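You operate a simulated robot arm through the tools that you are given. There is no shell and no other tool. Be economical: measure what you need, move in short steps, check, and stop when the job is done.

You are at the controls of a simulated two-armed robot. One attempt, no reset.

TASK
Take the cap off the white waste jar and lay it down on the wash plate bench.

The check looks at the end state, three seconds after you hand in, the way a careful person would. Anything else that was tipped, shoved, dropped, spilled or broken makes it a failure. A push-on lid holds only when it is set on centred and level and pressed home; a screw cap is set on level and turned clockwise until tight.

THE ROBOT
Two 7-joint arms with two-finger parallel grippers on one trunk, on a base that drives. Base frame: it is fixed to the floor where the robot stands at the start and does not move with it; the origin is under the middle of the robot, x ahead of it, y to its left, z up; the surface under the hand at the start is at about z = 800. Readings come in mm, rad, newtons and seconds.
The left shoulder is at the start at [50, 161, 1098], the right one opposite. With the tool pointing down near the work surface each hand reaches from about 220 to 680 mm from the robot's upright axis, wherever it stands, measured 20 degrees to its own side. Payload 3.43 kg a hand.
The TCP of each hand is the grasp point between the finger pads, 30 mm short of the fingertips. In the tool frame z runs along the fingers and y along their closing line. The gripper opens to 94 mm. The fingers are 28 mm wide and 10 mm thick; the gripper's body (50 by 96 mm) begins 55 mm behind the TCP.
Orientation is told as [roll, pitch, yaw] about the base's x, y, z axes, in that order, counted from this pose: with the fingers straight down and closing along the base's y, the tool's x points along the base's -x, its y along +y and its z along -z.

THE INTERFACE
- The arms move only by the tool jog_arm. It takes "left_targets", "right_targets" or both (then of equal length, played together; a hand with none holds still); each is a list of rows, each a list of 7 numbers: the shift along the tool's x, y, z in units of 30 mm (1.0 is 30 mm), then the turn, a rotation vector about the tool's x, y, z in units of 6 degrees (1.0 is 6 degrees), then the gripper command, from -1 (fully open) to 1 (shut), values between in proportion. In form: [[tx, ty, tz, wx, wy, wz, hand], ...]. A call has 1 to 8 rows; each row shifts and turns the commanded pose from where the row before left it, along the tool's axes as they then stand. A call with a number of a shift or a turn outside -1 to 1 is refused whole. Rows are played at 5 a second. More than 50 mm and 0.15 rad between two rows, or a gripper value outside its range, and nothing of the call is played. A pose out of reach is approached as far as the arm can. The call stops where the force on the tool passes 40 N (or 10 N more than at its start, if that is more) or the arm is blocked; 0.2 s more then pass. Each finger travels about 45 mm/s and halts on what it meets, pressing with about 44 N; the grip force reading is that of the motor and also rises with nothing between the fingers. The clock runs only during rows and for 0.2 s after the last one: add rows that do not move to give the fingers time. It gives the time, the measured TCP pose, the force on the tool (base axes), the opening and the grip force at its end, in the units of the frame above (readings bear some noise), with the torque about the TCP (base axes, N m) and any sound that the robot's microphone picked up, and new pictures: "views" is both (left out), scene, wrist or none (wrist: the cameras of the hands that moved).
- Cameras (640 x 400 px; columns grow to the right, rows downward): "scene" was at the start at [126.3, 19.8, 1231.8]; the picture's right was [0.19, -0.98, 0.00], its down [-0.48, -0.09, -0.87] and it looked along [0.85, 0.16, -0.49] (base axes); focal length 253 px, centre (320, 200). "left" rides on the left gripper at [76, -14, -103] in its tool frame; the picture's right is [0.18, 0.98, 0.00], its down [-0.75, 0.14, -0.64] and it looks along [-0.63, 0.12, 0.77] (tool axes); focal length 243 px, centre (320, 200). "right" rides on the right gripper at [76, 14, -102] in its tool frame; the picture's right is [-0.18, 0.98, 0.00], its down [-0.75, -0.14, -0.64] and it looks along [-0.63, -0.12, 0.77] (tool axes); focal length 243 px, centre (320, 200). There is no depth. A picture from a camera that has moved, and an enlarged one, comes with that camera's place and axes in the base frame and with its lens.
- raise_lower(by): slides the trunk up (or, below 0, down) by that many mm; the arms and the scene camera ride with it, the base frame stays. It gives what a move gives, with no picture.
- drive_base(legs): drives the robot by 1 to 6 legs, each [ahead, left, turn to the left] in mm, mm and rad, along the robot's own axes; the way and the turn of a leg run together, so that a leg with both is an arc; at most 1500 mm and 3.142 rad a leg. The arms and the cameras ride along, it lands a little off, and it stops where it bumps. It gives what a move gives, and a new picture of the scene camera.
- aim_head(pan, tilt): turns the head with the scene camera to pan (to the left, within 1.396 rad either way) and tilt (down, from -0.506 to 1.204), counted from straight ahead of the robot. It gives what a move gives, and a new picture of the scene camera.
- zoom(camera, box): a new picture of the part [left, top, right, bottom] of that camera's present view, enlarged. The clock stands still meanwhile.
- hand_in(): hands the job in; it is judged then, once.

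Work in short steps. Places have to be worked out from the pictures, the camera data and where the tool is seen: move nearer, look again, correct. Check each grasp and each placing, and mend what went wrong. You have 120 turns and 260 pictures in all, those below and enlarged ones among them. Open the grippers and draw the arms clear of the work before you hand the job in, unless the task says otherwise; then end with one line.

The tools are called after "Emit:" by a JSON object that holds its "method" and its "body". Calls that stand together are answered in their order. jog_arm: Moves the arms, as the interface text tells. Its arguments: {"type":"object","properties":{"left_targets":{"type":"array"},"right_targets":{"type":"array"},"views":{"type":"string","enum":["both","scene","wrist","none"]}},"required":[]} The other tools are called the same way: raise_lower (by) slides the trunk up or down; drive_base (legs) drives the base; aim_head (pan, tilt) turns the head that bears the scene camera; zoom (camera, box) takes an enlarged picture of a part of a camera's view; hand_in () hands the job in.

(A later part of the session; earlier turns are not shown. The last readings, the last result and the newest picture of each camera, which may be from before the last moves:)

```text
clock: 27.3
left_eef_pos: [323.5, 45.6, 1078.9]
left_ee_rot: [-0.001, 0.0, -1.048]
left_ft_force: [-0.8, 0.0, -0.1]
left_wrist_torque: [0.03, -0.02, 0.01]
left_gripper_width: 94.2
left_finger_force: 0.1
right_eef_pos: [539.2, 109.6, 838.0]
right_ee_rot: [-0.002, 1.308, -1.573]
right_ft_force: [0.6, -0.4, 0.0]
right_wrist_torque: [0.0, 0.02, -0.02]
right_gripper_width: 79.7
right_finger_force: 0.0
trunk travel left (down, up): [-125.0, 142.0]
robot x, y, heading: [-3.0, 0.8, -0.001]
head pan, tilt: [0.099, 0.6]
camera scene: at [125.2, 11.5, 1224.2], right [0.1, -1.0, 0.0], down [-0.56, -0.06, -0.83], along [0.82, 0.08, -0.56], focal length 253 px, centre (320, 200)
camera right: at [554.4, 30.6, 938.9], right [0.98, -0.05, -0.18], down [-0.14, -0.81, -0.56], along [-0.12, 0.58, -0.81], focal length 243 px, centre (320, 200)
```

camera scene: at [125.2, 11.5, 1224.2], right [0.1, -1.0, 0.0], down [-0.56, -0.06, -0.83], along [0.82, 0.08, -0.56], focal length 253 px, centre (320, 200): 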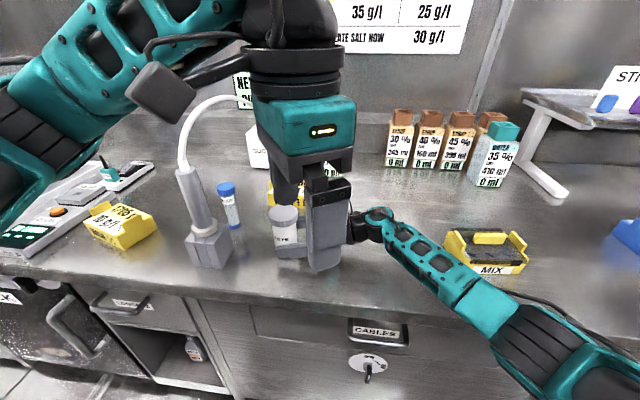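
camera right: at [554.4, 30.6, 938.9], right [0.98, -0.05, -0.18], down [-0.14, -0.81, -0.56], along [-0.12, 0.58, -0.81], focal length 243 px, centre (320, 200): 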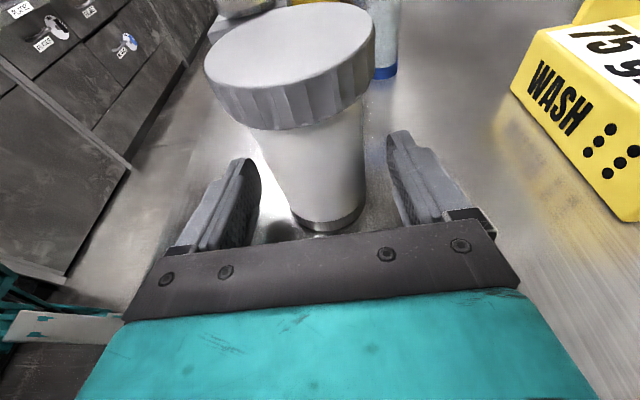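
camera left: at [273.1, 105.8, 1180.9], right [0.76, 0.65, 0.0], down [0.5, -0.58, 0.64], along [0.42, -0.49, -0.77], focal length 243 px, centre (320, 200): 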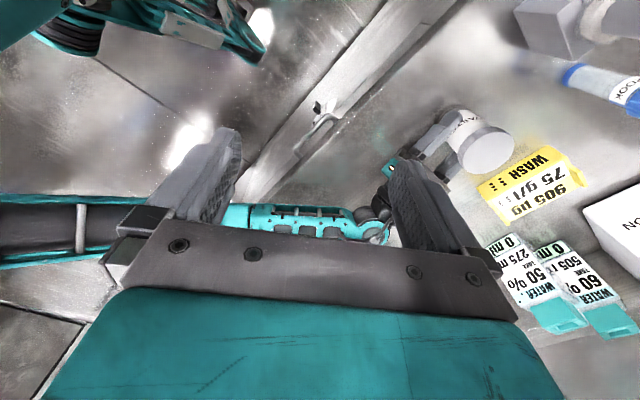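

The jar stands upright with its axis at y≈121. I advance 14 mm so that the TCP is slightly past the axis, then close and hold.

Emit:
{"method": "jog_arm", "body": {"right_targets": [[0.12, 0, 0.45, 0, 0, 0, -0.7], [0, 0, 0, 0, 0, 0, 0.4], [0, 0, 0, 0, 0, 0, 0.4], [0, 0, 0, 0, 0, 0, 1], [0, 0, 0, 0, 0, 0, 1]], "views": "none"}}

Emit:
{"method": "jog_arm", "body": {"right_targets": [[0, 0, 0, 0, 0, 0, 1], [0, 0, 0, 0, 0, 0, 1], [0, 0, 0, 0, 0, 0, 1], [0, 0, 0, 0, 0, 0, 1], [0, 0, 0, 0, 0, 0, 1], [0, 0, 0, 0, 0, 0, 1], [0, 0, 0, 0, 0, 0, 1], [0, 0, 0, 0, 0, 0, 1]], "views": "none"}}

Emit:
{"method": "jog_arm", "body": {"right_targets": [[0, 0, 0, 0, 0, 0, 1], [0, 0, 0, 0, 0, 0, 1], [0, 0, 0, 0, 0, 0, 1], [0, 0, 0, 0, 0, 0, 1], [0, 0, 0, 0, 0, 0, 1], [0, 0, 0, 0, 0, 0, 1], [0, 0, 0, 0, 0, 0, 1], [0, 0, 0, 0, 0, 0, 1]], "views": "wrist"}}

```text
clock: 28.5
left_eef_pos: [322.4, 46.2, 1079.4]
left_ee_rot: [-0.002, -0.002, -1.047]
left_ft_force: [-0.1, 0.2, -0.2]
left_wrist_torque: [0.01, 0.0, -0.01]
left_gripper_width: 93.9
left_finger_force: 0.1
right_eef_pos: [540.2, 122.8, 838.1]
right_ee_rot: [-0.001, 1.309, -1.573]
right_ft_force: [0.0, 0.6, -0.7]
right_wrist_torque: [0.0, -0.03, -0.03]
right_gripper_width: 52.3
right_finger_force: 43.8
trunk travel left (down, up): [-125.0, 142.0]
robot x, y, heading: [-1.0, -0.9, 0.001]
head pan, tilt: [0.099, 0.6]
```

```text
clock: 30.3
left_eef_pos: [323.4, 45.2, 1079.1]
left_ee_rot: [0.0, -0.002, -1.045]
left_ft_force: [-0.3, 0.3, -0.4]
left_wrist_torque: [-0.01, 0.0, 0.02]
left_gripper_width: 94.0
left_finger_force: 0.1
right_eef_pos: [539.6, 123.4, 836.3]
right_ee_rot: [-0.003, 1.309, -1.573]
right_ft_force: [-0.8, -0.2, 0.9]
right_wrist_torque: [-0.01, 0.02, 0.03]
right_gripper_width: 52.1
right_finger_force: 43.6
trunk travel left (down, up): [-125.0, 142.0]
robot x, y, heading: [0.8, -2.7, -0.006]
head pan, tilt: [0.099, 0.6]
```

```text
clock: 32.1
left_eef_pos: [323.0, 46.2, 1078.6]
left_ee_rot: [-0.002, -0.002, -1.047]
left_ft_force: [0.0, -0.2, 0.1]
left_wrist_torque: [0.01, -0.02, 0.0]
left_gripper_width: 94.2
left_finger_force: 0.1
right_eef_pos: [539.1, 123.6, 837.2]
right_ee_rot: [-0.001, 1.309, -1.573]
right_ft_force: [0.3, 0.5, -0.3]
right_wrist_torque: [-0.01, 0.01, -0.01]
right_gripper_width: 51.9
right_finger_force: 43.9
trunk travel left (down, up): [-125.0, 142.0]
robot x, y, heading: [-0.5, -0.9, 0.001]
head pan, tilt: [0.099, 0.6]
camera right: at [555.0, 44.0, 938.4], right [0.98, -0.05, -0.18], down [-0.14, -0.81, -0.56], along [-0.12, 0.58, -0.81], focal length 243 px, centre (320, 200)
```

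right: 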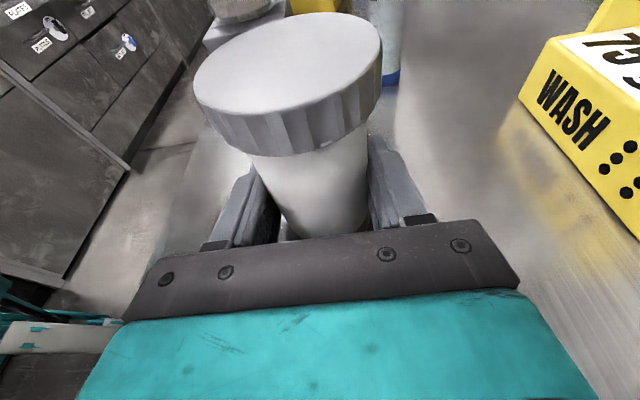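

The grip is nearly stable now (52 mm). I move the left hand at yaw -60° to above the cap at about (540,121).

Emit:
{"method": "jog_arm", "body": {"left_targets": [[-0.18, 0.94, 0, 0, 0, 0, -1], [-0.18, 0.94, 0, 0, 0, 0, -1], [-0.18, 0.94, 0, 0, 0, 0, -1], [-0.18, 0.94, 0, 0, 0, 0, -1], [-0.18, 0.94, 0, 0, 0, 0, -1], [-0.18, 0.94, 0, 0, 0, 0, -1], [-0.18, 0.94, 0, 0, 0, 0, -1], [-0.18, 0.94, 0, 0, 0, 0, -1]]}}

```text
clock: 33.9
left_eef_pos: [452.1, 96.5, 1077.9]
left_ee_rot: [-0.002, 0.0, -1.045]
left_ft_force: [0.2, 0.0, 0.6]
left_wrist_torque: [-0.03, 0.02, -0.01]
left_gripper_width: 94.3
left_finger_force: 0.1
left hand out of reach, approached as far as the arm can: row 5, 6, 7, 8
right_eef_pos: [538.4, 122.7, 837.6]
right_ee_rot: [-0.002, 1.31, -1.571]
right_ft_force: [-0.1, 0.9, -0.7]
right_wrist_torque: [0.01, 0.0, 0.03]
right_gripper_width: 52.3
right_finger_force: 44.0
trunk travel left (down, up): [-125.0, 142.0]
robot x, y, heading: [-1.8, -2.4, 0.0]
head pan, tilt: [0.099, 0.6]
camera scene: at [125.3, 11.4, 1224.2], right [0.1, -1.0, 0.0], down [-0.56, -0.06, -0.83], along [0.82, 0.08, -0.56], focal length 253 px, centre (320, 200)
camera left: at [401.2, 156.1, 1179.8], right [0.76, 0.65, 0.0], down [0.5, -0.58, 0.64], along [0.42, -0.49, -0.77], focal length 243 px, centre (320, 200)
```

scene: 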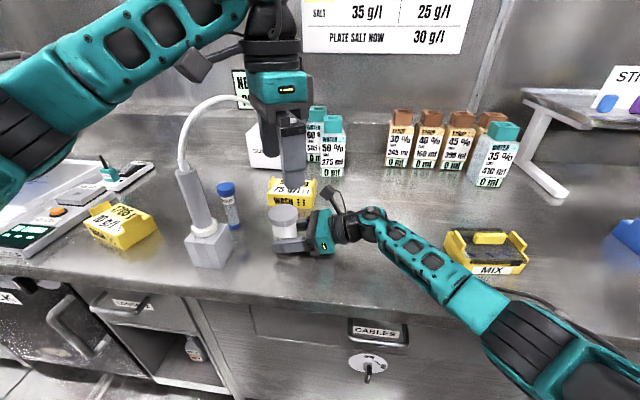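
left: 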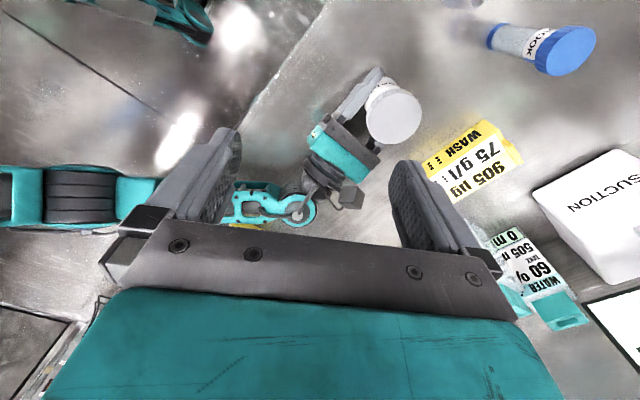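

The wrist limit bites again at yaw -60. I back off to about -30° and move over the jar.

Emit:
{"method": "jog_arm", "body": {"left_targets": [[0, 0, 0, 0, 0, -1, -1], [0, 0, 0, 0, 0, -1, -1], [0, 0, 0, 0, 0, -1, -1], [0, 0, 0, 0, 0, -1, -1], [0, 0, 0, 0, 0, -1, -1]], "views": "none"}}

Emit:
{"method": "jog_arm", "body": {"left_targets": [[-0.7, 0.7, 0, 0, 0, 0, -1], [-0.7, 0.7, 0, 0, 0, 0, -1], [-0.7, 0.7, 0, 0, 0, 0, -1], [0, 0, 0, 0, 0, 0, -1]]}}

```text
clock: 35.1
left_eef_pos: [451.7, 97.8, 1079.8]
left_ee_rot: [-0.002, -0.001, -0.523]
left_ft_force: [0.0, 0.8, -0.5]
left_wrist_torque: [-0.05, 0.03, -0.02]
left_gripper_width: 94.0
left_finger_force: 0.1
right_eef_pos: [539.8, 120.8, 837.2]
right_ee_rot: [-0.002, 1.31, -1.573]
right_ft_force: [-0.4, -0.6, -0.5]
right_wrist_torque: [0.0, 0.01, 0.0]
right_gripper_width: 52.1
right_finger_force: 44.2
trunk travel left (down, up): [-125.0, 142.0]
robot x, y, heading: [-0.5, 1.9, -0.002]
head pan, tilt: [0.099, 0.6]
```

```text
clock: 36.1
left_eef_pos: [538.7, 120.7, 1077.8]
left_ee_rot: [-0.002, 0.001, -0.523]
left_ft_force: [-0.7, 1.0, 0.2]
left_wrist_torque: [0.01, 0.0, -0.02]
left_gripper_width: 93.6
left_finger_force: 0.1
right_eef_pos: [540.1, 122.7, 838.2]
right_ee_rot: [-0.003, 1.311, -1.572]
right_ft_force: [-0.4, 0.0, -0.5]
right_wrist_torque: [0.01, -0.03, -0.02]
right_gripper_width: 52.2
right_finger_force: 43.6
trunk travel left (down, up): [-125.0, 142.0]
robot x, y, heading: [0.6, -0.8, -0.002]
head pan, tilt: [0.099, 0.6]
camera scene: at [125.3, 11.5, 1224.2], right [0.1, -1.0, 0.0], down [-0.56, -0.06, -0.83], along [0.82, 0.08, -0.56], focal length 253 px, centre (320, 200)
camera left: at [466.3, 147.8, 1180.5], right [0.33, 0.94, 0.0], down [0.72, -0.25, 0.64], along [0.61, -0.21, -0.77], focal length 243 px, centre (320, 200)
```

scene: 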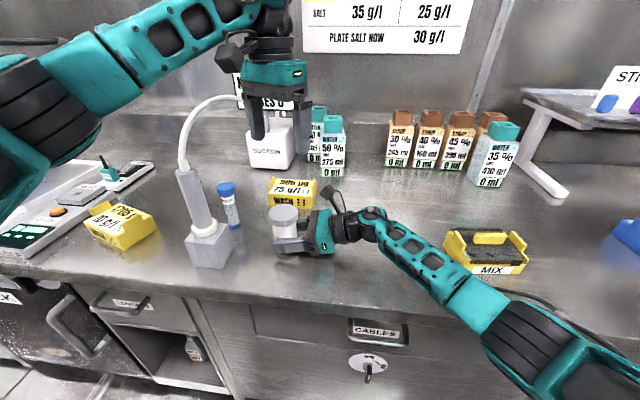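
left: 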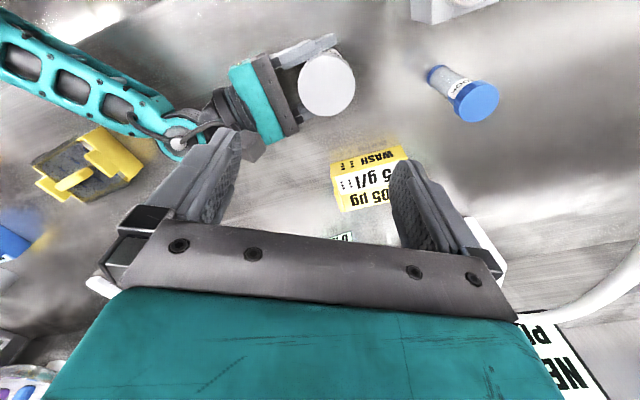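

Cap measured from here is about (537,131), against 115–121 from the right camera. I descend 90 mm and re-measure.

Emit:
{"method": "jog_arm", "body": {"left_targets": [[0, 0, 1, 0, 0, 0, -1], [0, 0, 1, 0, 0, 0, -1], [0, 0, 1, 0, 0, 0, -1], [0, 0, 0, 0, 0, 0, -1]]}}

Emit:
{"method": "zoom", "body": {"camera": "scene", "box": [200, 130, 360, 270]}}

```text
clock: 37.1
left_eef_pos: [539.5, 120.0, 984.2]
left_ee_rot: [0.001, 0.001, -0.524]
left_ft_force: [-0.2, 0.1, -0.6]
left_wrist_torque: [-0.05, -0.01, 0.04]
left_gripper_width: 94.1
left_finger_force: 0.0
right_eef_pos: [540.8, 123.1, 837.4]
right_ee_rot: [-0.002, 1.309, -1.573]
right_ft_force: [-0.3, 0.4, 0.8]
right_wrist_torque: [-0.01, 0.01, -0.03]
right_gripper_width: 51.8
right_finger_force: 44.1
trunk travel left (down, up): [-125.0, 142.0]
robot x, y, heading: [0.7, -1.4, 0.004]
head pan, tilt: [0.099, 0.6]
camera scene: at [125.3, 11.5, 1224.2], right [0.1, -1.0, 0.0], down [-0.56, -0.06, -0.83], along [0.82, 0.08, -0.56], focal length 253 px, centre (320, 200)
camera left: at [466.7, 147.6, 1086.7], right [0.33, 0.94, 0.0], down [0.72, -0.25, 0.64], along [0.61, -0.21, -0.77], focal length 243 px, centre (320, 200)
```

scene: 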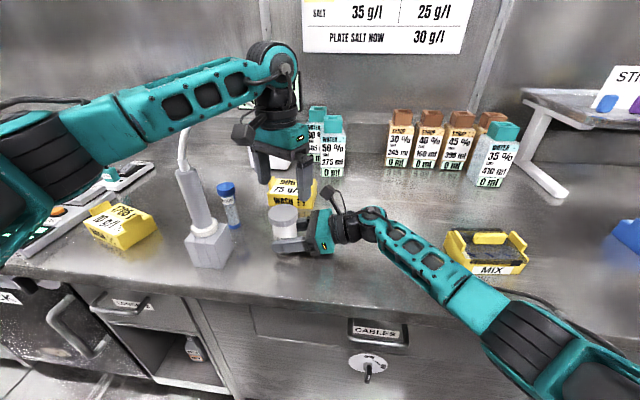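
left: 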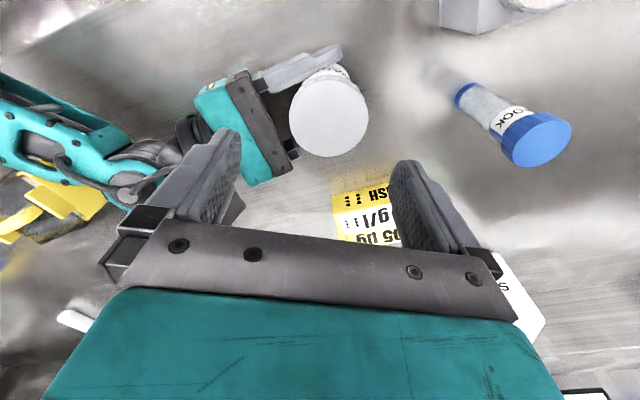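

```text
2.86 times, centred on (280, 200) of scene
camera zoom: at [125.3, 11.5, 1224.2], right [0.1, -1.0, 0.0], down [-0.56, -0.06, -0.83], along [0.82, 0.08, -0.56], focal length 722 px, centre (434, 200)
```

zoom: 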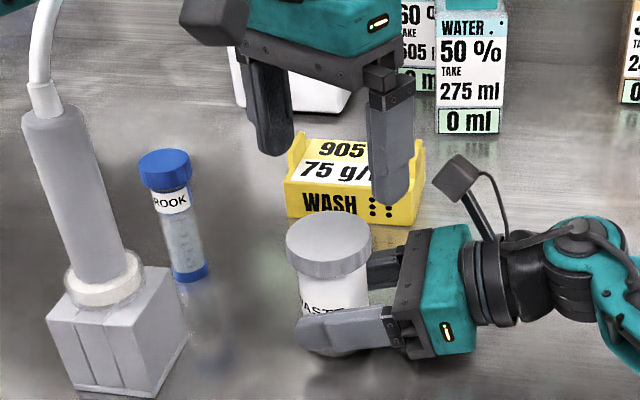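

Scene and left camera agree that the cap centre is at (535,130). I shift the left hand onto it and descend 30 mm, then check.

Emit:
{"method": "jog_arm", "body": {"left_targets": [[0.3, 0.23, 0, 0, 0, 0, -1], [0, 0, 1, 0, 0, 0, -1], [0, 0, 0, 0, 0, 0, -1]]}}

Emit:
{"method": "zoom", "body": {"camera": "scene", "box": [220, 150, 380, 270]}}

```text
clock: 37.9
left_eef_pos: [533.9, 131.4, 956.3]
left_ee_rot: [-0.002, 0.001, -0.521]
left_ft_force: [-0.8, 0.4, 0.5]
left_wrist_torque: [0.01, -0.03, -0.04]
left_gripper_width: 93.8
left_finger_force: 0.0
right_eef_pos: [539.1, 122.8, 837.5]
right_ee_rot: [-0.001, 1.309, -1.571]
right_ft_force: [-1.0, 0.0, 1.0]
right_wrist_torque: [0.04, 0.01, -0.03]
right_gripper_width: 51.8
right_finger_force: 44.4
trunk travel left (down, up): [-125.0, 142.0]
robot x, y, heading: [0.5, 0.1, -0.002]
head pan, tilt: [0.099, 0.6]
camera scene: at [125.3, 11.5, 1224.2], right [0.1, -1.0, 0.0], down [-0.56, -0.06, -0.83], along [0.82, 0.08, -0.56], focal length 253 px, centre (320, 200)
camera left: at [461.0, 158.3, 1058.3], right [0.33, 0.94, 0.0], down [0.72, -0.25, 0.64], along [0.61, -0.21, -0.77], focal length 243 px, centre (320, 200)
```

scene: 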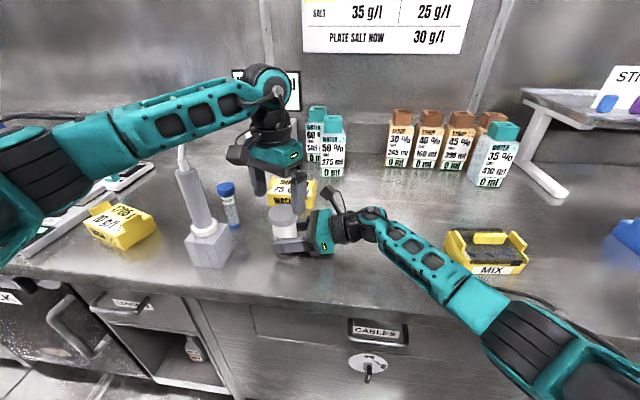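
left: 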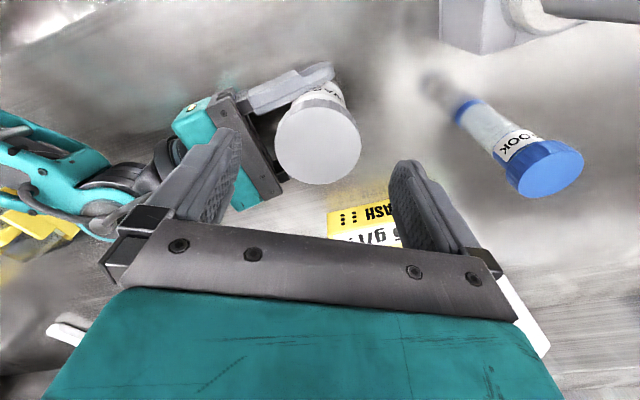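

```text
3.33 times, centred on (300, 210) of scene
camera zoom: at [125.3, 11.5, 1224.2], right [0.1, -1.0, 0.0], down [-0.56, -0.06, -0.83], along [0.82, 0.08, -0.56], focal length 842 px, centre (387, 167)
```

zoom: 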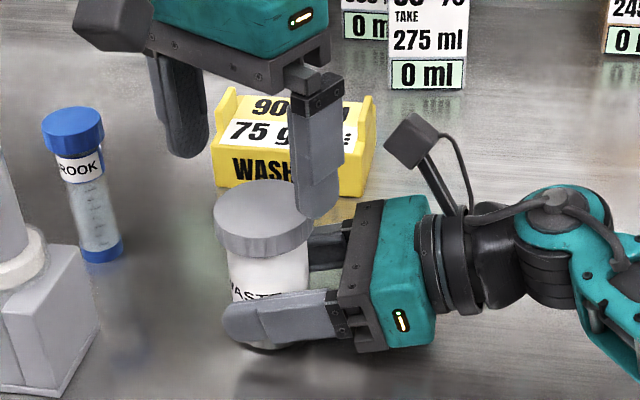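

Well centred (cap at about (533,132), TCP (534,131)). I descend to z≈918, where the fingertips reach about 17 mm down the cap.

Emit:
{"method": "jog_arm", "body": {"left_targets": [[0.03, 0, 0.63, 0, 0, 0, -1], [0, 0, 0.63, 0, 0, 0, -1], [0, 0, 0, 0, 0, 0, -1]]}}

Emit:
{"method": "zoom", "body": {"camera": "scene", "box": [220, 150, 380, 270]}}

```text
clock: 38.7
left_eef_pos: [531.8, 132.1, 917.9]
left_ee_rot: [-0.002, -0.001, -0.522]
left_ft_force: [0.3, 0.5, 0.0]
left_wrist_torque: [-0.04, 0.0, 0.0]
left_gripper_width: 93.9
left_finger_force: 0.2
right_eef_pos: [538.9, 123.2, 837.7]
right_ee_rot: [-0.001, 1.31, -1.571]
right_ft_force: [0.0, 1.0, 0.0]
right_wrist_torque: [0.02, 0.0, -0.02]
right_gripper_width: 52.3
right_finger_force: 44.1
trunk travel left (down, up): [-125.0, 142.0]
robot x, y, heading: [0.9, 0.0, 0.001]
head pan, tilt: [0.099, 0.6]
camera scene: at [125.3, 11.5, 1224.2], right [0.1, -1.0, 0.0], down [-0.56, -0.06, -0.83], along [0.82, 0.08, -0.56], focal length 253 px, centre (320, 200)
camera left: at [459.3, 158.9, 1020.7], right [0.33, 0.94, 0.0], down [0.72, -0.25, 0.64], along [0.61, -0.21, -0.77], focal length 243 px, centre (320, 200)
```

scene: 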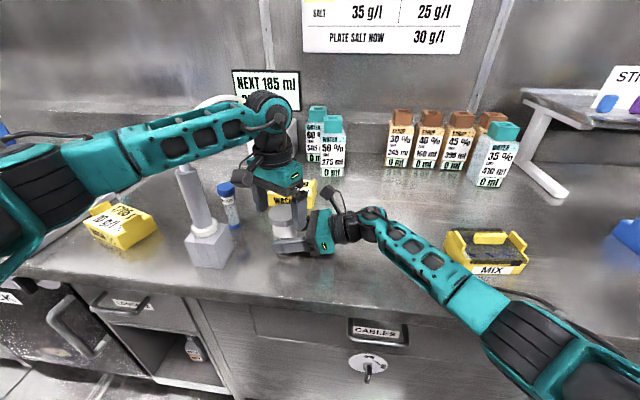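
left: 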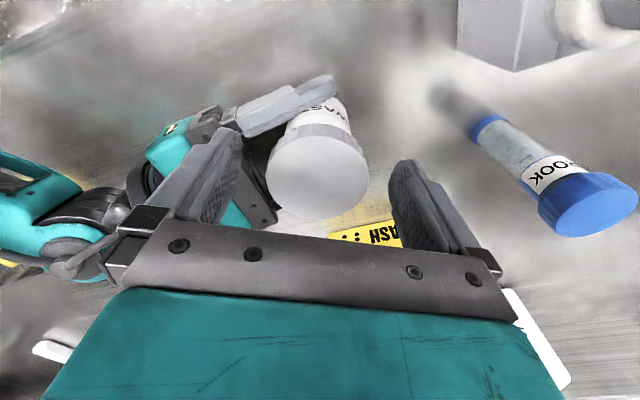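

```text
3.33 times, centred on (300, 210) of scene
camera zoom: at [125.3, 11.5, 1224.2], right [0.1, -1.0, 0.0], down [-0.56, -0.06, -0.83], along [0.82, 0.08, -0.56], focal length 842 px, centre (387, 167)
```

zoom: 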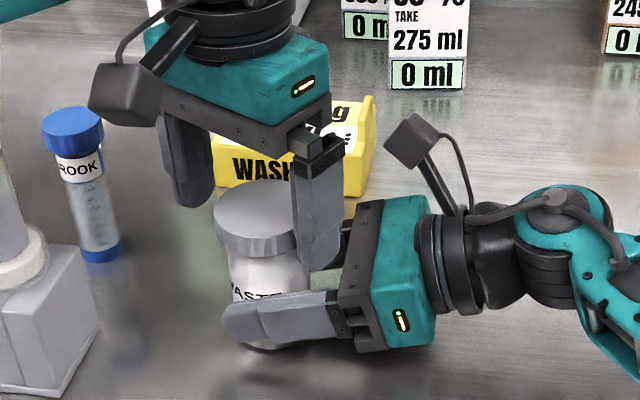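

The fingers straddle the cap. I close on it.

Emit:
{"method": "jog_arm", "body": {"left_targets": [[0, 0, 0, 0, 0, 0, 0], [0, 0, 0, 0, 0, 0, 0.3], [0, 0, 0, 0, 0, 0, 1], [0, 0, 0, 0, 0, 0, 1], [0, 0, 0, 0, 0, 0, 1]], "views": "wrist"}}

```text
clock: 39.9
left_eef_pos: [532.4, 131.7, 918.8]
left_ee_rot: [-0.001, 0.001, -0.524]
left_ft_force: [-0.8, 0.5, -1.3]
left_wrist_torque: [0.02, -0.01, 0.02]
left_gripper_width: 59.3
left_finger_force: 43.8
right_eef_pos: [540.3, 122.7, 837.5]
right_ee_rot: [-0.002, 1.31, -1.574]
right_ft_force: [1.2, 0.7, -0.8]
right_wrist_torque: [0.01, 0.0, 0.01]
right_gripper_width: 52.2
right_finger_force: 44.1
trunk travel left (down, up): [-125.0, 142.0]
robot x, y, heading: [-0.6, 1.7, -0.002]
head pan, tilt: [0.099, 0.6]
camera left: at [459.4, 158.9, 1020.9], right [0.33, 0.94, 0.0], down [0.72, -0.25, 0.64], along [0.61, -0.21, -0.77], focal length 243 px, centre (320, 200)
```

left: 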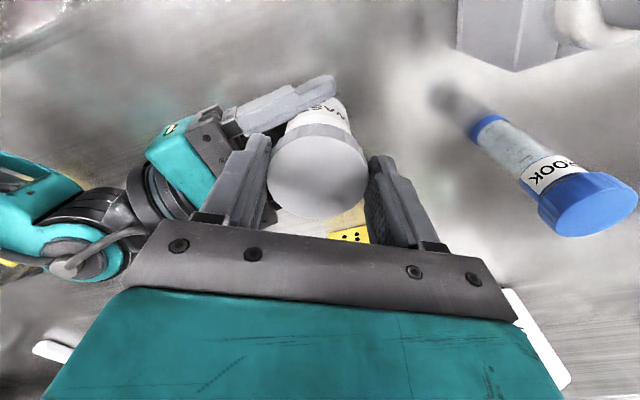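

The cap is gripped (59.3 mm). I turn counter-clockwise (yaw +) by 18° first and read the forces.

Emit:
{"method": "jog_arm", "body": {"left_targets": [[0, 0, 0, 0, 0, -1, 1], [0, 0, 0, 0, 0, -1, 1], [0, 0, 0, 0, 0, -1, 1], [0, 0, 0, 0, 0, 0, 1]], "views": "wrist"}}

```text
clock: 40.9
left_eef_pos: [531.5, 131.0, 918.6]
left_ee_rot: [-0.004, 0.0, -0.211]
left_ft_force: [-5.5, -13.7, -1.2]
left_wrist_torque: [-0.04, 0.16, -0.14]
left_gripper_width: 59.4
left_finger_force: 43.3
right_eef_pos: [540.0, 124.1, 838.6]
right_ee_rot: [0.001, 1.31, -1.568]
right_ft_force: [4.6, 14.6, 0.7]
right_wrist_torque: [-1.16, 0.3, -0.03]
right_gripper_width: 51.9
right_finger_force: 44.9
trunk travel left (down, up): [-125.0, 142.0]
robot x, y, heading: [-0.6, -0.7, 0.001]
head pan, tilt: [0.099, 0.6]
camera left: at [454.0, 134.2, 1021.7], right [0.03, 1.0, 0.0], down [0.77, -0.02, 0.64], along [0.64, -0.02, -0.77], focal length 243 px, centre (320, 200)
```

left: 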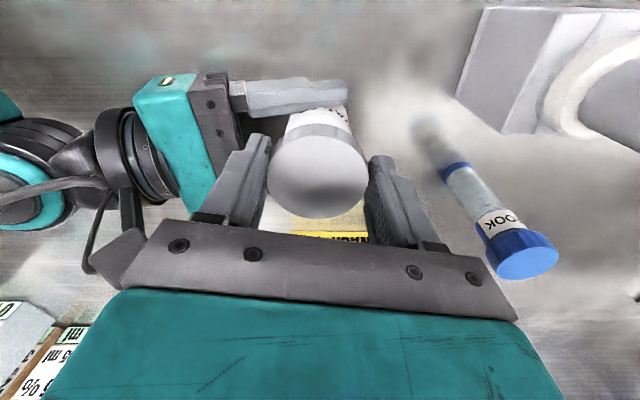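

It turned with little torque, and a 14 N lateral load built up between the hands. I check whether the jar body turned with the cap.

Emit:
{"method": "zoom", "body": {"camera": "scene", "box": [240, 170, 360, 260]}}

Emit:
{"method": "zoom", "body": {"camera": "right", "box": [160, 0, 480, 250]}}

```text
4.44 times, centred on (300, 215) of scene
camera zoom: at [125.4, 11.5, 1224.2], right [0.1, -1.0, 0.0], down [-0.56, -0.06, -0.82], along [0.82, 0.08, -0.57], focal length 1123 px, centre (409, 133)
```

zoom: 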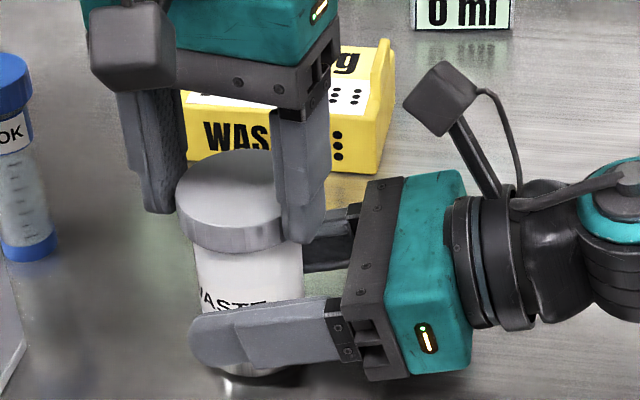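

```text
1.60 times, centred on (320, 125) of right
camera zoom: at [554.7, 44.8, 938.8], right [0.98, -0.05, -0.18], down [-0.14, -0.81, -0.56], along [-0.12, 0.58, -0.81], focal length 388 px, centre (320, 320)
```

zoom: 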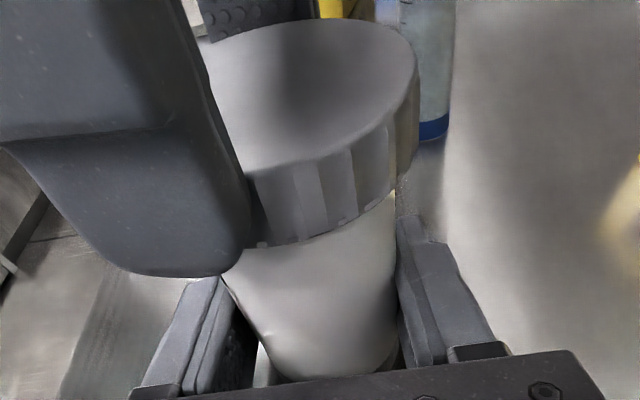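

The label hasn't moved, so the cap turns relative to the body. I continue counter-clockwise another 42°, easing the left hand slightly toward -y.

Emit:
{"method": "jog_arm", "body": {"left_targets": [[0, -0.07, 0, 0, 0, -1, 1], [0, 0, 0, 0, 0, -1, 1], [0, 0, 0, 0, 0, -1, 1], [0, 0, 0, 0, 0, -1, 1], [0, 0, 0, 0, 0, -1, 1], [0, 0, 0, 0, 0, -1, 1], [0, 0, 0, 0, 0, -1, 1], [0, 0, 0, 0, 0, 0, 1]], "views": "both"}}

```text
clock: 42.7
left_eef_pos: [531.8, 127.2, 918.9]
left_ee_rot: [-0.006, 0.007, 0.522]
left_ft_force: [-6.0, -25.6, -0.2]
left_wrist_torque: [-1.34, 0.27, -0.17]
left_gripper_width: 59.7
left_finger_force: 44.1
right_eef_pos: [538.5, 123.8, 837.7]
right_ee_rot: [-0.001, 1.31, -1.569]
right_ft_force: [5.6, 26.1, 0.6]
right_wrist_torque: [-0.78, 0.24, -0.01]
right_gripper_width: 52.1
right_finger_force: 43.8
trunk travel left (down, up): [-125.0, 142.0]
robot x, y, heading: [-1.6, 5.0, 0.001]
head pan, tilt: [0.099, 0.6]
camera scene: at [125.2, 11.5, 1224.2], right [0.1, -1.0, 0.0], down [-0.56, -0.06, -0.83], along [0.82, 0.08, -0.56], focal length 253 px, centre (320, 200)
camera left: at [473.4, 78.5, 1022.7], right [-0.65, 0.76, -0.01], down [0.59, 0.5, 0.64], along [0.49, 0.41, -0.77], focal length 243 px, centre (320, 200)
```

scene: 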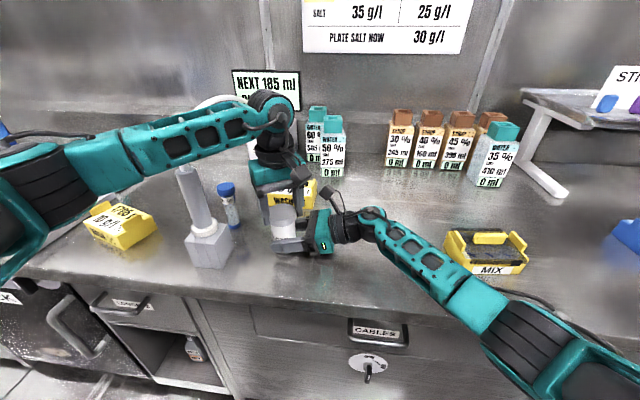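
left: 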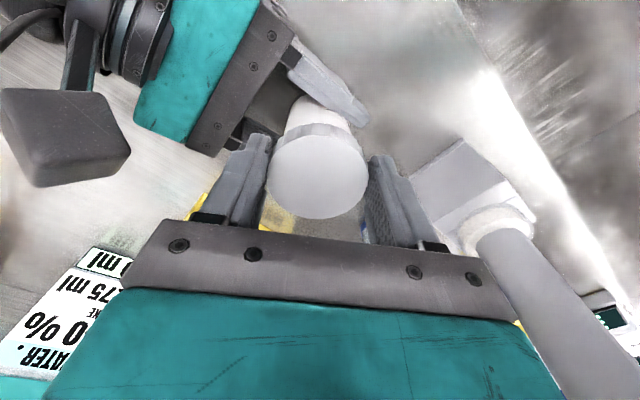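

The cap is turning (60° so far). The lateral load means the TCP sits slightly off the cap axis. I relieve it 3 mm toward -y and turn another 24°.

Emit:
{"method": "jog_arm", "body": {"left_targets": [[0.05, -0.1, 0, 0, 0, 0, 1], [0, 0, 0, 0, 0, -1, 1], [0.02, -0.04, 0, 0, 0, -1, 1], [0, 0, 0, 0, 0, -1, 1], [0, 0, 0, 0, 0, -1, 1], [0, 0, 0, 0, 0, 0, 1]], "views": "both"}}

Emit:
{"method": "zoom", "body": {"camera": "scene", "box": [240, 170, 360, 260]}}

```text
clock: 44.1
left_eef_pos: [533.5, 123.7, 919.6]
left_ee_rot: [-0.006, 0.004, 0.945]
left_ft_force: [6.6, -22.1, 2.7]
left_wrist_torque: [-0.87, -0.03, -0.16]
left_gripper_width: 59.4
left_finger_force: 43.7
right_eef_pos: [538.5, 124.2, 839.1]
right_ee_rot: [0.0, 1.311, -1.566]
right_ft_force: [-5.3, 20.3, 1.7]
right_wrist_torque: [-0.73, -0.55, 0.02]
right_gripper_width: 52.1
right_finger_force: 44.4
trunk travel left (down, up): [-125.0, 142.0]
robot x, y, heading: [3.0, -0.1, -0.0]
head pan, tilt: [0.099, 0.6]
camera scene: at [125.0, 11.2, 1224.3], right [0.1, -1.0, 0.0], down [-0.56, -0.06, -0.83], along [0.82, 0.08, -0.56], focal length 253 px, centre (320, 200)
camera left: at [499.9, 56.0, 1022.3], right [-0.9, 0.43, -0.01], down [0.33, 0.7, 0.64], along [0.28, 0.58, -0.77], focal length 243 px, centre (320, 200)
```

scene: 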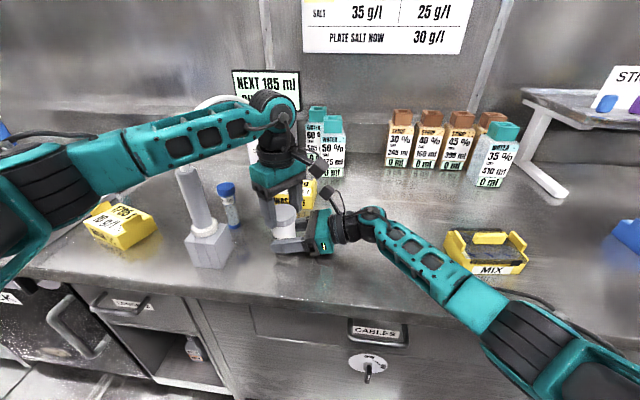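
left: 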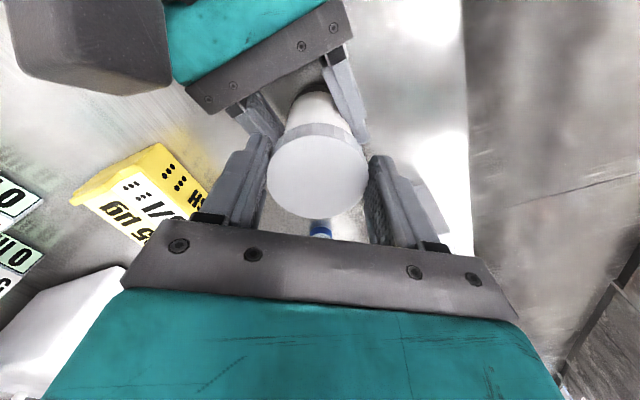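

```text
4.44 times, centred on (300, 215) of scene
camera zoom: at [125.0, 11.2, 1224.3], right [0.1, -1.0, 0.0], down [-0.56, -0.06, -0.83], along [0.82, 0.08, -0.56], focal length 1123 px, centre (409, 133)
```

zoom: 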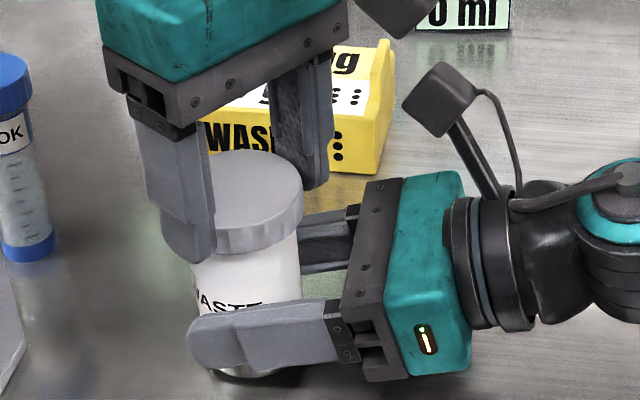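

The label still hasn't moved, so the unscrewing is working (84°). I release the cap, rotate back to yaw -30, and regrip.

Emit:
{"method": "jog_arm", "body": {"left_targets": [[0, 0, 0, 0, 0, 0, 0], [0, 0, 0, 0, 0, 0, -0.9], [0, 0, 0, 0, 0, 0, -0.9], [0, 0, 0, 0, 0, 0, -0.9]], "views": "both"}}

```text
clock: 45.1
left_eef_pos: [533.6, 125.5, 920.4]
left_ee_rot: [0.0, 0.0, 0.944]
left_ft_force: [0.2, -0.7, -0.1]
left_wrist_torque: [-0.05, -0.03, 0.02]
left_gripper_width: 89.6
left_finger_force: 0.0
right_eef_pos: [541.7, 120.6, 837.8]
right_ee_rot: [0.005, 1.31, -1.571]
right_ft_force: [3.0, -1.6, 4.7]
right_wrist_torque: [0.15, -0.05, -0.05]
right_gripper_width: 52.3
right_finger_force: 44.4
trunk travel left (down, up): [-125.0, 142.0]
robot x, y, heading: [2.6, -0.7, -0.001]
head pan, tilt: [0.099, 0.6]
camera scene: at [125.0, 11.2, 1224.3], right [0.1, -1.0, 0.0], down [-0.56, -0.06, -0.83], along [0.82, 0.08, -0.56], focal length 253 px, centre (320, 200)
camera left: at [499.7, 57.1, 1021.4], right [-0.9, 0.43, 0.0], down [0.33, 0.69, 0.64], along [0.27, 0.58, -0.77], focal length 243 px, centre (320, 200)
```

scene: 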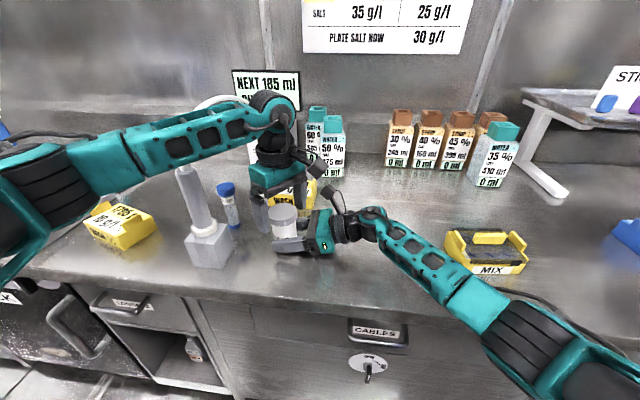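
left: 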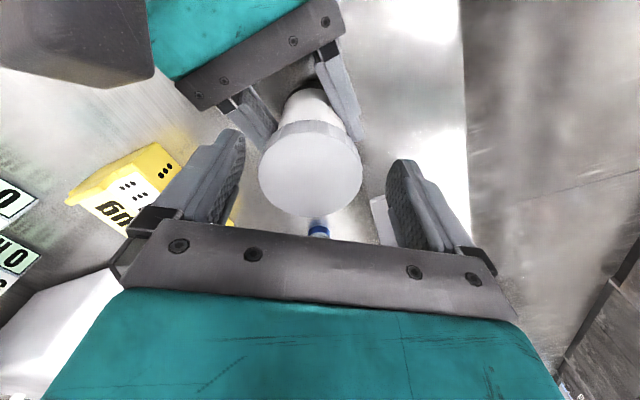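

The cap centre is now about (536,123), centred in the right grip. I rotate the open left hand back to yaw -30.

Emit:
{"method": "jog_arm", "body": {"left_targets": [[0, 0, 0, 0, 0, 1, -0.9], [0, 0, 0, 0, 0, 1, -0.9], [0, 0, 0, 0, 0, 1, -0.9], [0, 0, 0, 0, 0, 1, -0.9], [0, 0, 0, 0, 0, 1, -0.9], [0, 0, 0, 0, 0, 1, -0.9], [0, 0, 0, 0, 0, 1, -0.9], [0, 0, 0, 0, 0, 1, -0.9]], "views": "none"}}

Emit:
{"method": "jog_arm", "body": {"left_targets": [[0, 0, 0, 0, 0, 1, -0.9], [0, 0, 0, 0, 0, 1, -0.9], [0, 0, 0, 0, 0, 1, -0.9], [0, 0, 0, 0, 0, 1, -0.9], [0, 0, 0, 0, 0, 1, -0.9], [0, 0, 0, 0, 0, 1, -0.9], [0, 0, 0, 0, 0, 0, -0.9]], "views": "wrist"}}

```text
clock: 46.9
left_eef_pos: [532.1, 126.7, 919.3]
left_ee_rot: [-0.002, -0.001, 0.103]
left_ft_force: [-0.3, 0.7, -0.3]
left_wrist_torque: [0.03, -0.05, 0.01]
left_gripper_width: 89.1
left_finger_force: 0.0
right_eef_pos: [540.1, 122.7, 837.2]
right_ee_rot: [0.0, 1.311, -1.569]
right_ft_force: [2.2, -0.8, 7.0]
right_wrist_torque: [0.18, -0.04, -0.06]
right_gripper_width: 52.0
right_finger_force: 44.1
trunk travel left (down, up): [-125.0, 142.0]
robot x, y, heading: [-0.2, 0.5, -0.001]
head pan, tilt: [0.099, 0.6]
```

```text
clock: 48.5
left_eef_pos: [533.1, 125.6, 920.4]
left_ee_rot: [-0.002, 0.0, -0.523]
left_ft_force: [0.1, -0.9, 0.3]
left_wrist_torque: [0.06, 0.06, -0.01]
left_gripper_width: 89.4
left_finger_force: 0.0
right_eef_pos: [538.9, 122.4, 838.4]
right_ee_rot: [0.003, 1.309, -1.569]
right_ft_force: [1.0, -0.7, 7.3]
right_wrist_torque: [0.24, -0.04, -0.05]
right_gripper_width: 52.3
right_finger_force: 44.2
trunk travel left (down, up): [-125.0, 142.0]
robot x, y, heading: [0.3, -1.0, 0.0]
head pan, tilt: [0.099, 0.6]
camera left: at [459.5, 152.5, 1021.4], right [0.33, 0.94, 0.0], down [0.72, -0.25, 0.64], along [0.61, -0.21, -0.77], focal length 243 px, centre (320, 200)
```

left: 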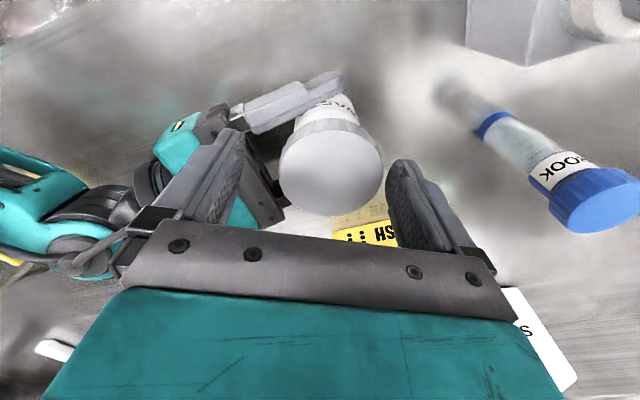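

Combining both views, the cap axis is actually at about (541.5,128): the tool-x offset was the source of the side load. I shift there and grip.

Emit:
{"method": "jog_arm", "body": {"left_targets": [[-0.21, 0.2, 0, 0, 0, 0, -0.9], [0, 0, 0, 0, 0, 0, -0.9]], "views": "both"}}

Emit:
{"method": "zoom", "body": {"camera": "scene", "box": [240, 170, 360, 260]}}

```text
clock: 49.1
left_eef_pos: [541.8, 128.3, 919.6]
left_ee_rot: [-0.001, -0.001, -0.523]
left_ft_force: [-0.9, -0.1, 0.1]
left_wrist_torque: [-0.02, -0.01, 0.02]
left_gripper_width: 89.2
left_finger_force: 0.1
right_eef_pos: [539.8, 123.2, 837.6]
right_ee_rot: [0.001, 1.309, -1.57]
right_ft_force: [1.0, 0.1, 6.2]
right_wrist_torque: [0.21, -0.02, -0.01]
right_gripper_width: 52.5
right_finger_force: 44.3
trunk travel left (down, up): [-125.0, 142.0]
robot x, y, heading: [1.5, 1.6, 0.002]
head pan, tilt: [0.099, 0.6]
camera scene: at [124.8, 11.3, 1224.3], right [0.1, -1.0, 0.0], down [-0.56, -0.06, -0.83], along [0.82, 0.08, -0.56], focal length 253 px, centre (320, 200)
camera left: at [468.9, 154.9, 1021.3], right [0.33, 0.94, 0.0], down [0.72, -0.25, 0.64], along [0.61, -0.21, -0.77], focal length 243 px, centre (320, 200)
```

scene: 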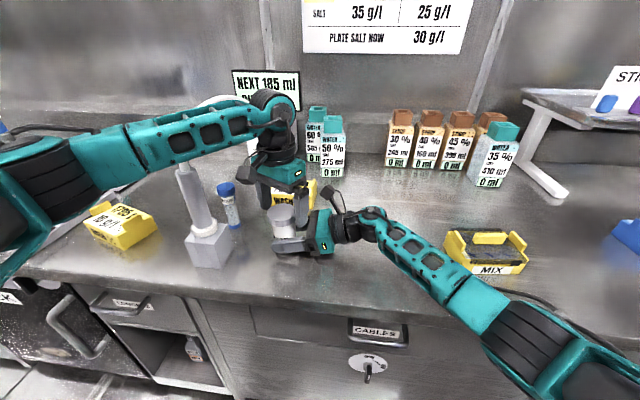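
left: 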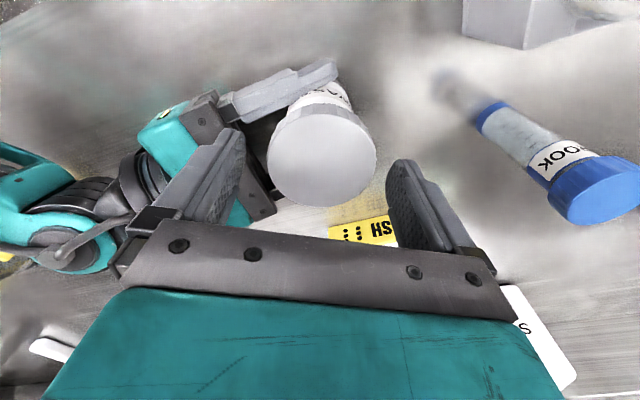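

```text
4.44 times, centred on (300, 215) of scene
camera zoom: at [124.8, 11.3, 1224.3], right [0.1, -1.0, 0.0], down [-0.56, -0.06, -0.83], along [0.82, 0.08, -0.56], focal length 1123 px, centre (409, 133)
```

zoom: 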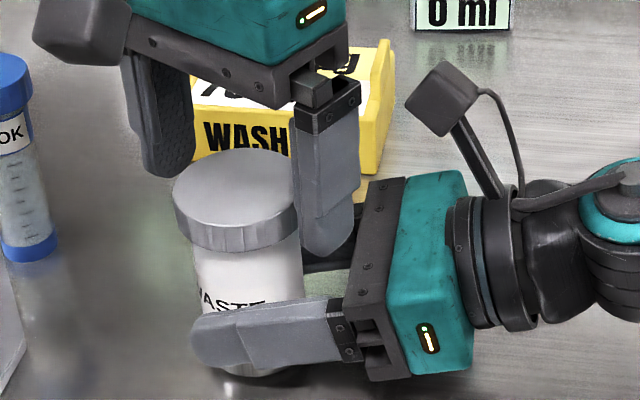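

Centred now (col 321). I grip and turn counter-clockwise 42°.

Emit:
{"method": "jog_arm", "body": {"left_targets": [[0, 0, 0, 0, 0, 0, 0.3], [0, 0, 0, 0, 0, 0, 1], [0, 0, 0, 0, 0, 0, 1], [0, 0, 0, 0, 0, 0, 1]], "views": "none"}}

Emit:
{"method": "jog_arm", "body": {"left_targets": [[0, 0, 0, 0, 0, -1, 1], [0, 0, 0, 0, 0, -1, 1], [0, 0, 0, 0, 0, -1, 1], [0, 0, 0, 0, 0, -1, 1], [0, 0, 0, 0, 0, -1, 1], [0, 0, 0, 0, 0, -1, 1], [0, 0, 0, 0, 0, -1, 1], [0, 0, 0, 0, 0, 0, 1]], "views": "wrist"}}

```text
clock: 50.1
left_eef_pos: [543.0, 127.9, 919.1]
left_ee_rot: [0.0, -0.001, -0.522]
left_ft_force: [2.5, 0.8, 0.0]
left_wrist_torque: [0.01, -0.07, -0.01]
left_gripper_width: 59.2
left_finger_force: 43.9
right_eef_pos: [539.2, 121.6, 836.7]
right_ee_rot: [0.0, 1.31, -1.57]
right_ft_force: [-0.7, -0.6, 5.8]
right_wrist_torque: [0.28, -0.14, 0.0]
right_gripper_width: 52.5
right_finger_force: 43.6
trunk travel left (down, up): [-125.0, 142.0]
robot x, y, heading: [-0.4, 2.0, 0.006]
head pan, tilt: [0.099, 0.6]
```

```text
clock: 51.9
left_eef_pos: [542.8, 130.3, 919.2]
left_ee_rot: [0.001, -0.003, 0.214]
left_ft_force: [8.6, 13.9, -0.7]
left_wrist_torque: [0.23, -0.08, 0.0]
left_gripper_width: 59.0
left_finger_force: 44.2
right_eef_pos: [540.1, 121.7, 836.7]
right_ee_rot: [-0.003, 1.308, -1.571]
right_ft_force: [-11.4, -12.1, 6.5]
right_wrist_torque: [1.14, -0.52, 0.11]
right_gripper_width: 51.9
right_finger_force: 44.1
trunk travel left (down, up): [-125.0, 142.0]
robot x, y, heading: [4.4, 2.1, 0.003]
head pan, tilt: [0.099, 0.6]
camera left: at [470.5, 100.4, 1021.8], right [-0.39, 0.92, 0.0], down [0.71, 0.3, 0.64], along [0.59, 0.25, -0.77], focal length 243 px, centre (320, 200)
```

left: 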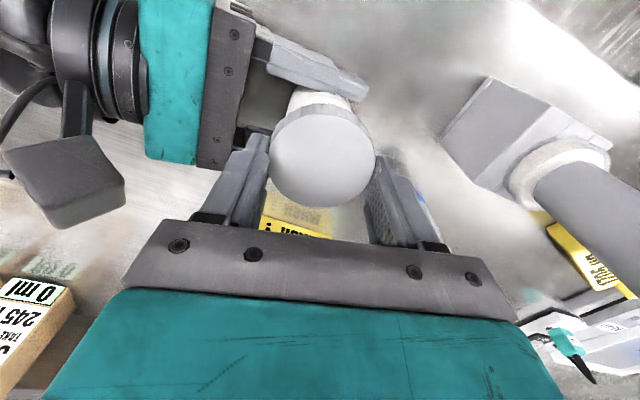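

The side load is smaller and reversed. I relieve it by (+1,+3) and turn on another 42°.

Emit:
{"method": "jog_arm", "body": {"left_targets": [[-0.05, 0.09, 0, 0, 0, 0, 1], [0, 0, 0, 0, 0, -1, 1], [0, 0, 0, 0, 0, -1, 1], [0, 0, 0, 0, 0, -1, 1], [0, 0, 0, 0, 0, -1, 1], [0, 0, 0, 0, 0, -1, 1], [0, 0, 0, 0, 0, -1, 1], [0, 0, 0, 0, 0, -1, 1]], "views": "wrist"}}

Emit:
{"method": "zoom", "body": {"camera": "scene", "box": [240, 170, 360, 260]}}

```text
clock: 53.7
left_eef_pos: [542.4, 130.6, 919.6]
left_ee_rot: [0.002, 0.001, 0.946]
left_ft_force: [-4.6, 9.2, 3.0]
left_wrist_torque: [-0.22, 0.7, -0.03]
left_gripper_width: 59.2
left_finger_force: 43.8
right_eef_pos: [539.4, 122.9, 837.6]
right_ee_rot: [-0.001, 1.309, -1.576]
right_ft_force: [2.8, -7.9, -0.3]
right_wrist_torque: [1.05, -0.15, 0.02]
right_gripper_width: 51.9
right_finger_force: 44.5
trunk travel left (down, up): [-125.0, 142.0]
robot x, y, heading: [0.9, 0.7, -0.001]
head pan, tilt: [0.099, 0.6]
camera left: at [508.6, 61.9, 1021.8], right [-0.9, 0.43, 0.0], down [0.33, 0.69, 0.64], along [0.27, 0.58, -0.77], focal length 243 px, centre (320, 200)
```

left: 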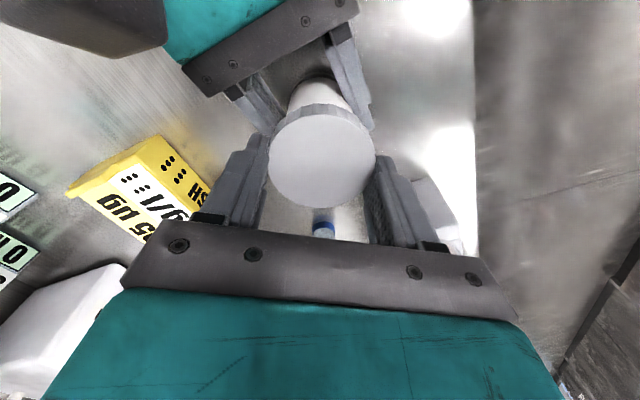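

```text
4.44 times, centred on (300, 215) of scene
camera zoom: at [124.8, 11.5, 1224.3], right [0.1, -0.99, 0.0], down [-0.56, -0.06, -0.83], along [0.82, 0.08, -0.56], focal length 1123 px, centre (409, 133)
```

zoom: 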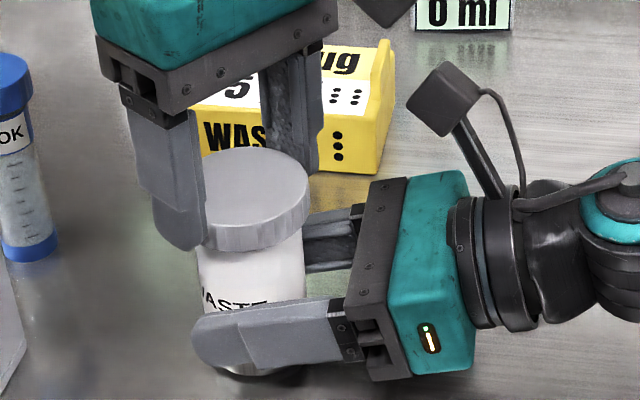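

About 168° turned. I test with a small 3 mm lift.

Emit:
{"method": "jog_arm", "body": {"left_targets": [[0, 0, -0.1, 0, 0, 0, 1], [0, 0, 0, 0, 0, 0, 1]], "views": "none"}}

```text
clock: 54.3
left_eef_pos: [542.1, 131.4, 922.5]
left_ee_rot: [0.003, -0.001, 0.943]
left_ft_force: [-3.7, 8.5, -8.9]
left_wrist_torque: [0.31, 0.12, -0.05]
left_gripper_width: 58.9
left_finger_force: 44.2
right_eef_pos: [541.6, 122.8, 838.8]
right_ee_rot: [0.0, 1.311, -1.573]
right_ft_force: [3.9, -9.4, 7.0]
right_wrist_torque: [0.49, 0.18, -0.03]
right_gripper_width: 52.0
right_finger_force: 44.2
trunk travel left (down, up): [-125.0, 142.0]
robot x, y, heading: [-1.3, 2.0, 0.001]
head pan, tilt: [0.099, 0.6]
```

Still threaded (about 9 N pull). I turn a further 24° with this light upward pull.

Emit:
{"method": "jog_arm", "body": {"left_targets": [[0, 0, 0, 0, 0, -1, 1], [0, 0, 0, 0, 0, -1, 1], [0, 0, 0, 0, 0, -1, 1], [0, 0, 0, 0, 0, -1, 1], [0, 0, -0.05, 0, 0, 0, 1]], "views": "wrist"}}

```text
clock: 55.5
left_eef_pos: [542.9, 130.8, 923.2]
left_ee_rot: [0.001, 0.0, 1.363]
left_ft_force: [-6.3, 7.9, -3.7]
left_wrist_torque: [0.17, 0.1, -0.12]
left_gripper_width: 58.9
left_finger_force: 44.3
right_eef_pos: [541.0, 122.1, 837.6]
right_ee_rot: [-0.002, 1.309, -1.574]
right_ft_force: [5.8, -8.7, 1.3]
right_wrist_torque: [0.56, 0.4, 0.06]
right_gripper_width: 52.0
right_finger_force: 44.3
trunk travel left (down, up): [-125.0, 142.0]
robot x, y, heading: [-3.7, -1.8, 0.001]
head pan, tilt: [0.099, 0.6]
camera left: at [540.4, 54.2, 1025.3], right [-1.0, 0.02, 0.0], down [0.02, 0.77, 0.64], along [0.01, 0.64, -0.77], focal length 243 px, centre (320, 200)
```

left: 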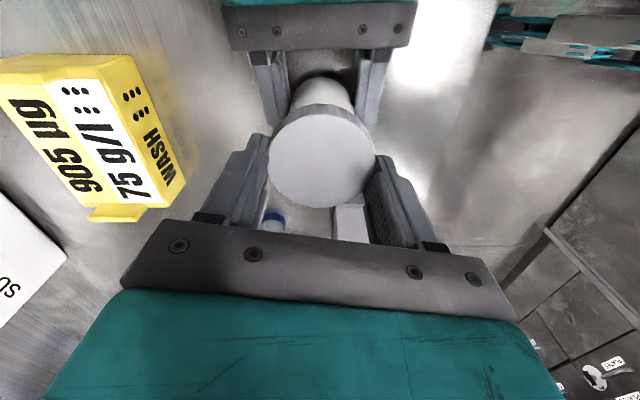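

The pull drops as it unthreads. I turn 24° more.

Emit:
{"method": "jog_arm", "body": {"left_targets": [[0, 0, 0, 0, 0, -1, 1], [0, 0, -0.05, 0, 0, -1, 1], [0, 0, 0, 0, 0, -1, 1], [0, 0, -0.05, 0, 0, -1, 1], [0, 0, 0, 0, 0, 0, 1]], "views": "wrist"}}

```text
clock: 56.7
left_eef_pos: [543.5, 132.2, 927.2]
left_ee_rot: [0.002, 0.003, 1.783]
left_ft_force: [-7.8, 2.6, -2.3]
left_wrist_torque: [0.09, 0.16, -0.13]
left_gripper_width: 58.9
left_finger_force: 44.0
right_eef_pos: [539.0, 123.5, 837.0]
right_ee_rot: [0.002, 1.308, -1.57]
right_ft_force: [7.5, -2.8, 0.9]
right_wrist_torque: [0.11, 0.51, 0.09]
right_gripper_width: 52.1
right_finger_force: 44.7
trunk travel left (down, up): [-125.0, 142.0]
robot x, y, heading: [-1.7, -2.1, -0.005]
head pan, tilt: [0.099, 0.6]
camera left: at [571.9, 60.9, 1029.6], right [-0.92, -0.39, 0.0], down [-0.29, 0.71, 0.64], along [-0.25, 0.59, -0.77], focal length 243 px, centre (320, 200)
```

left: 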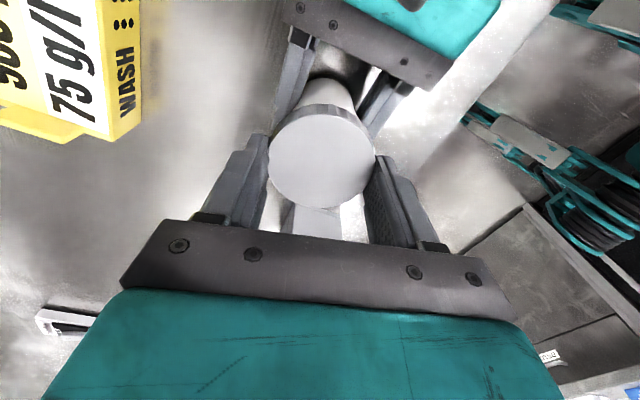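

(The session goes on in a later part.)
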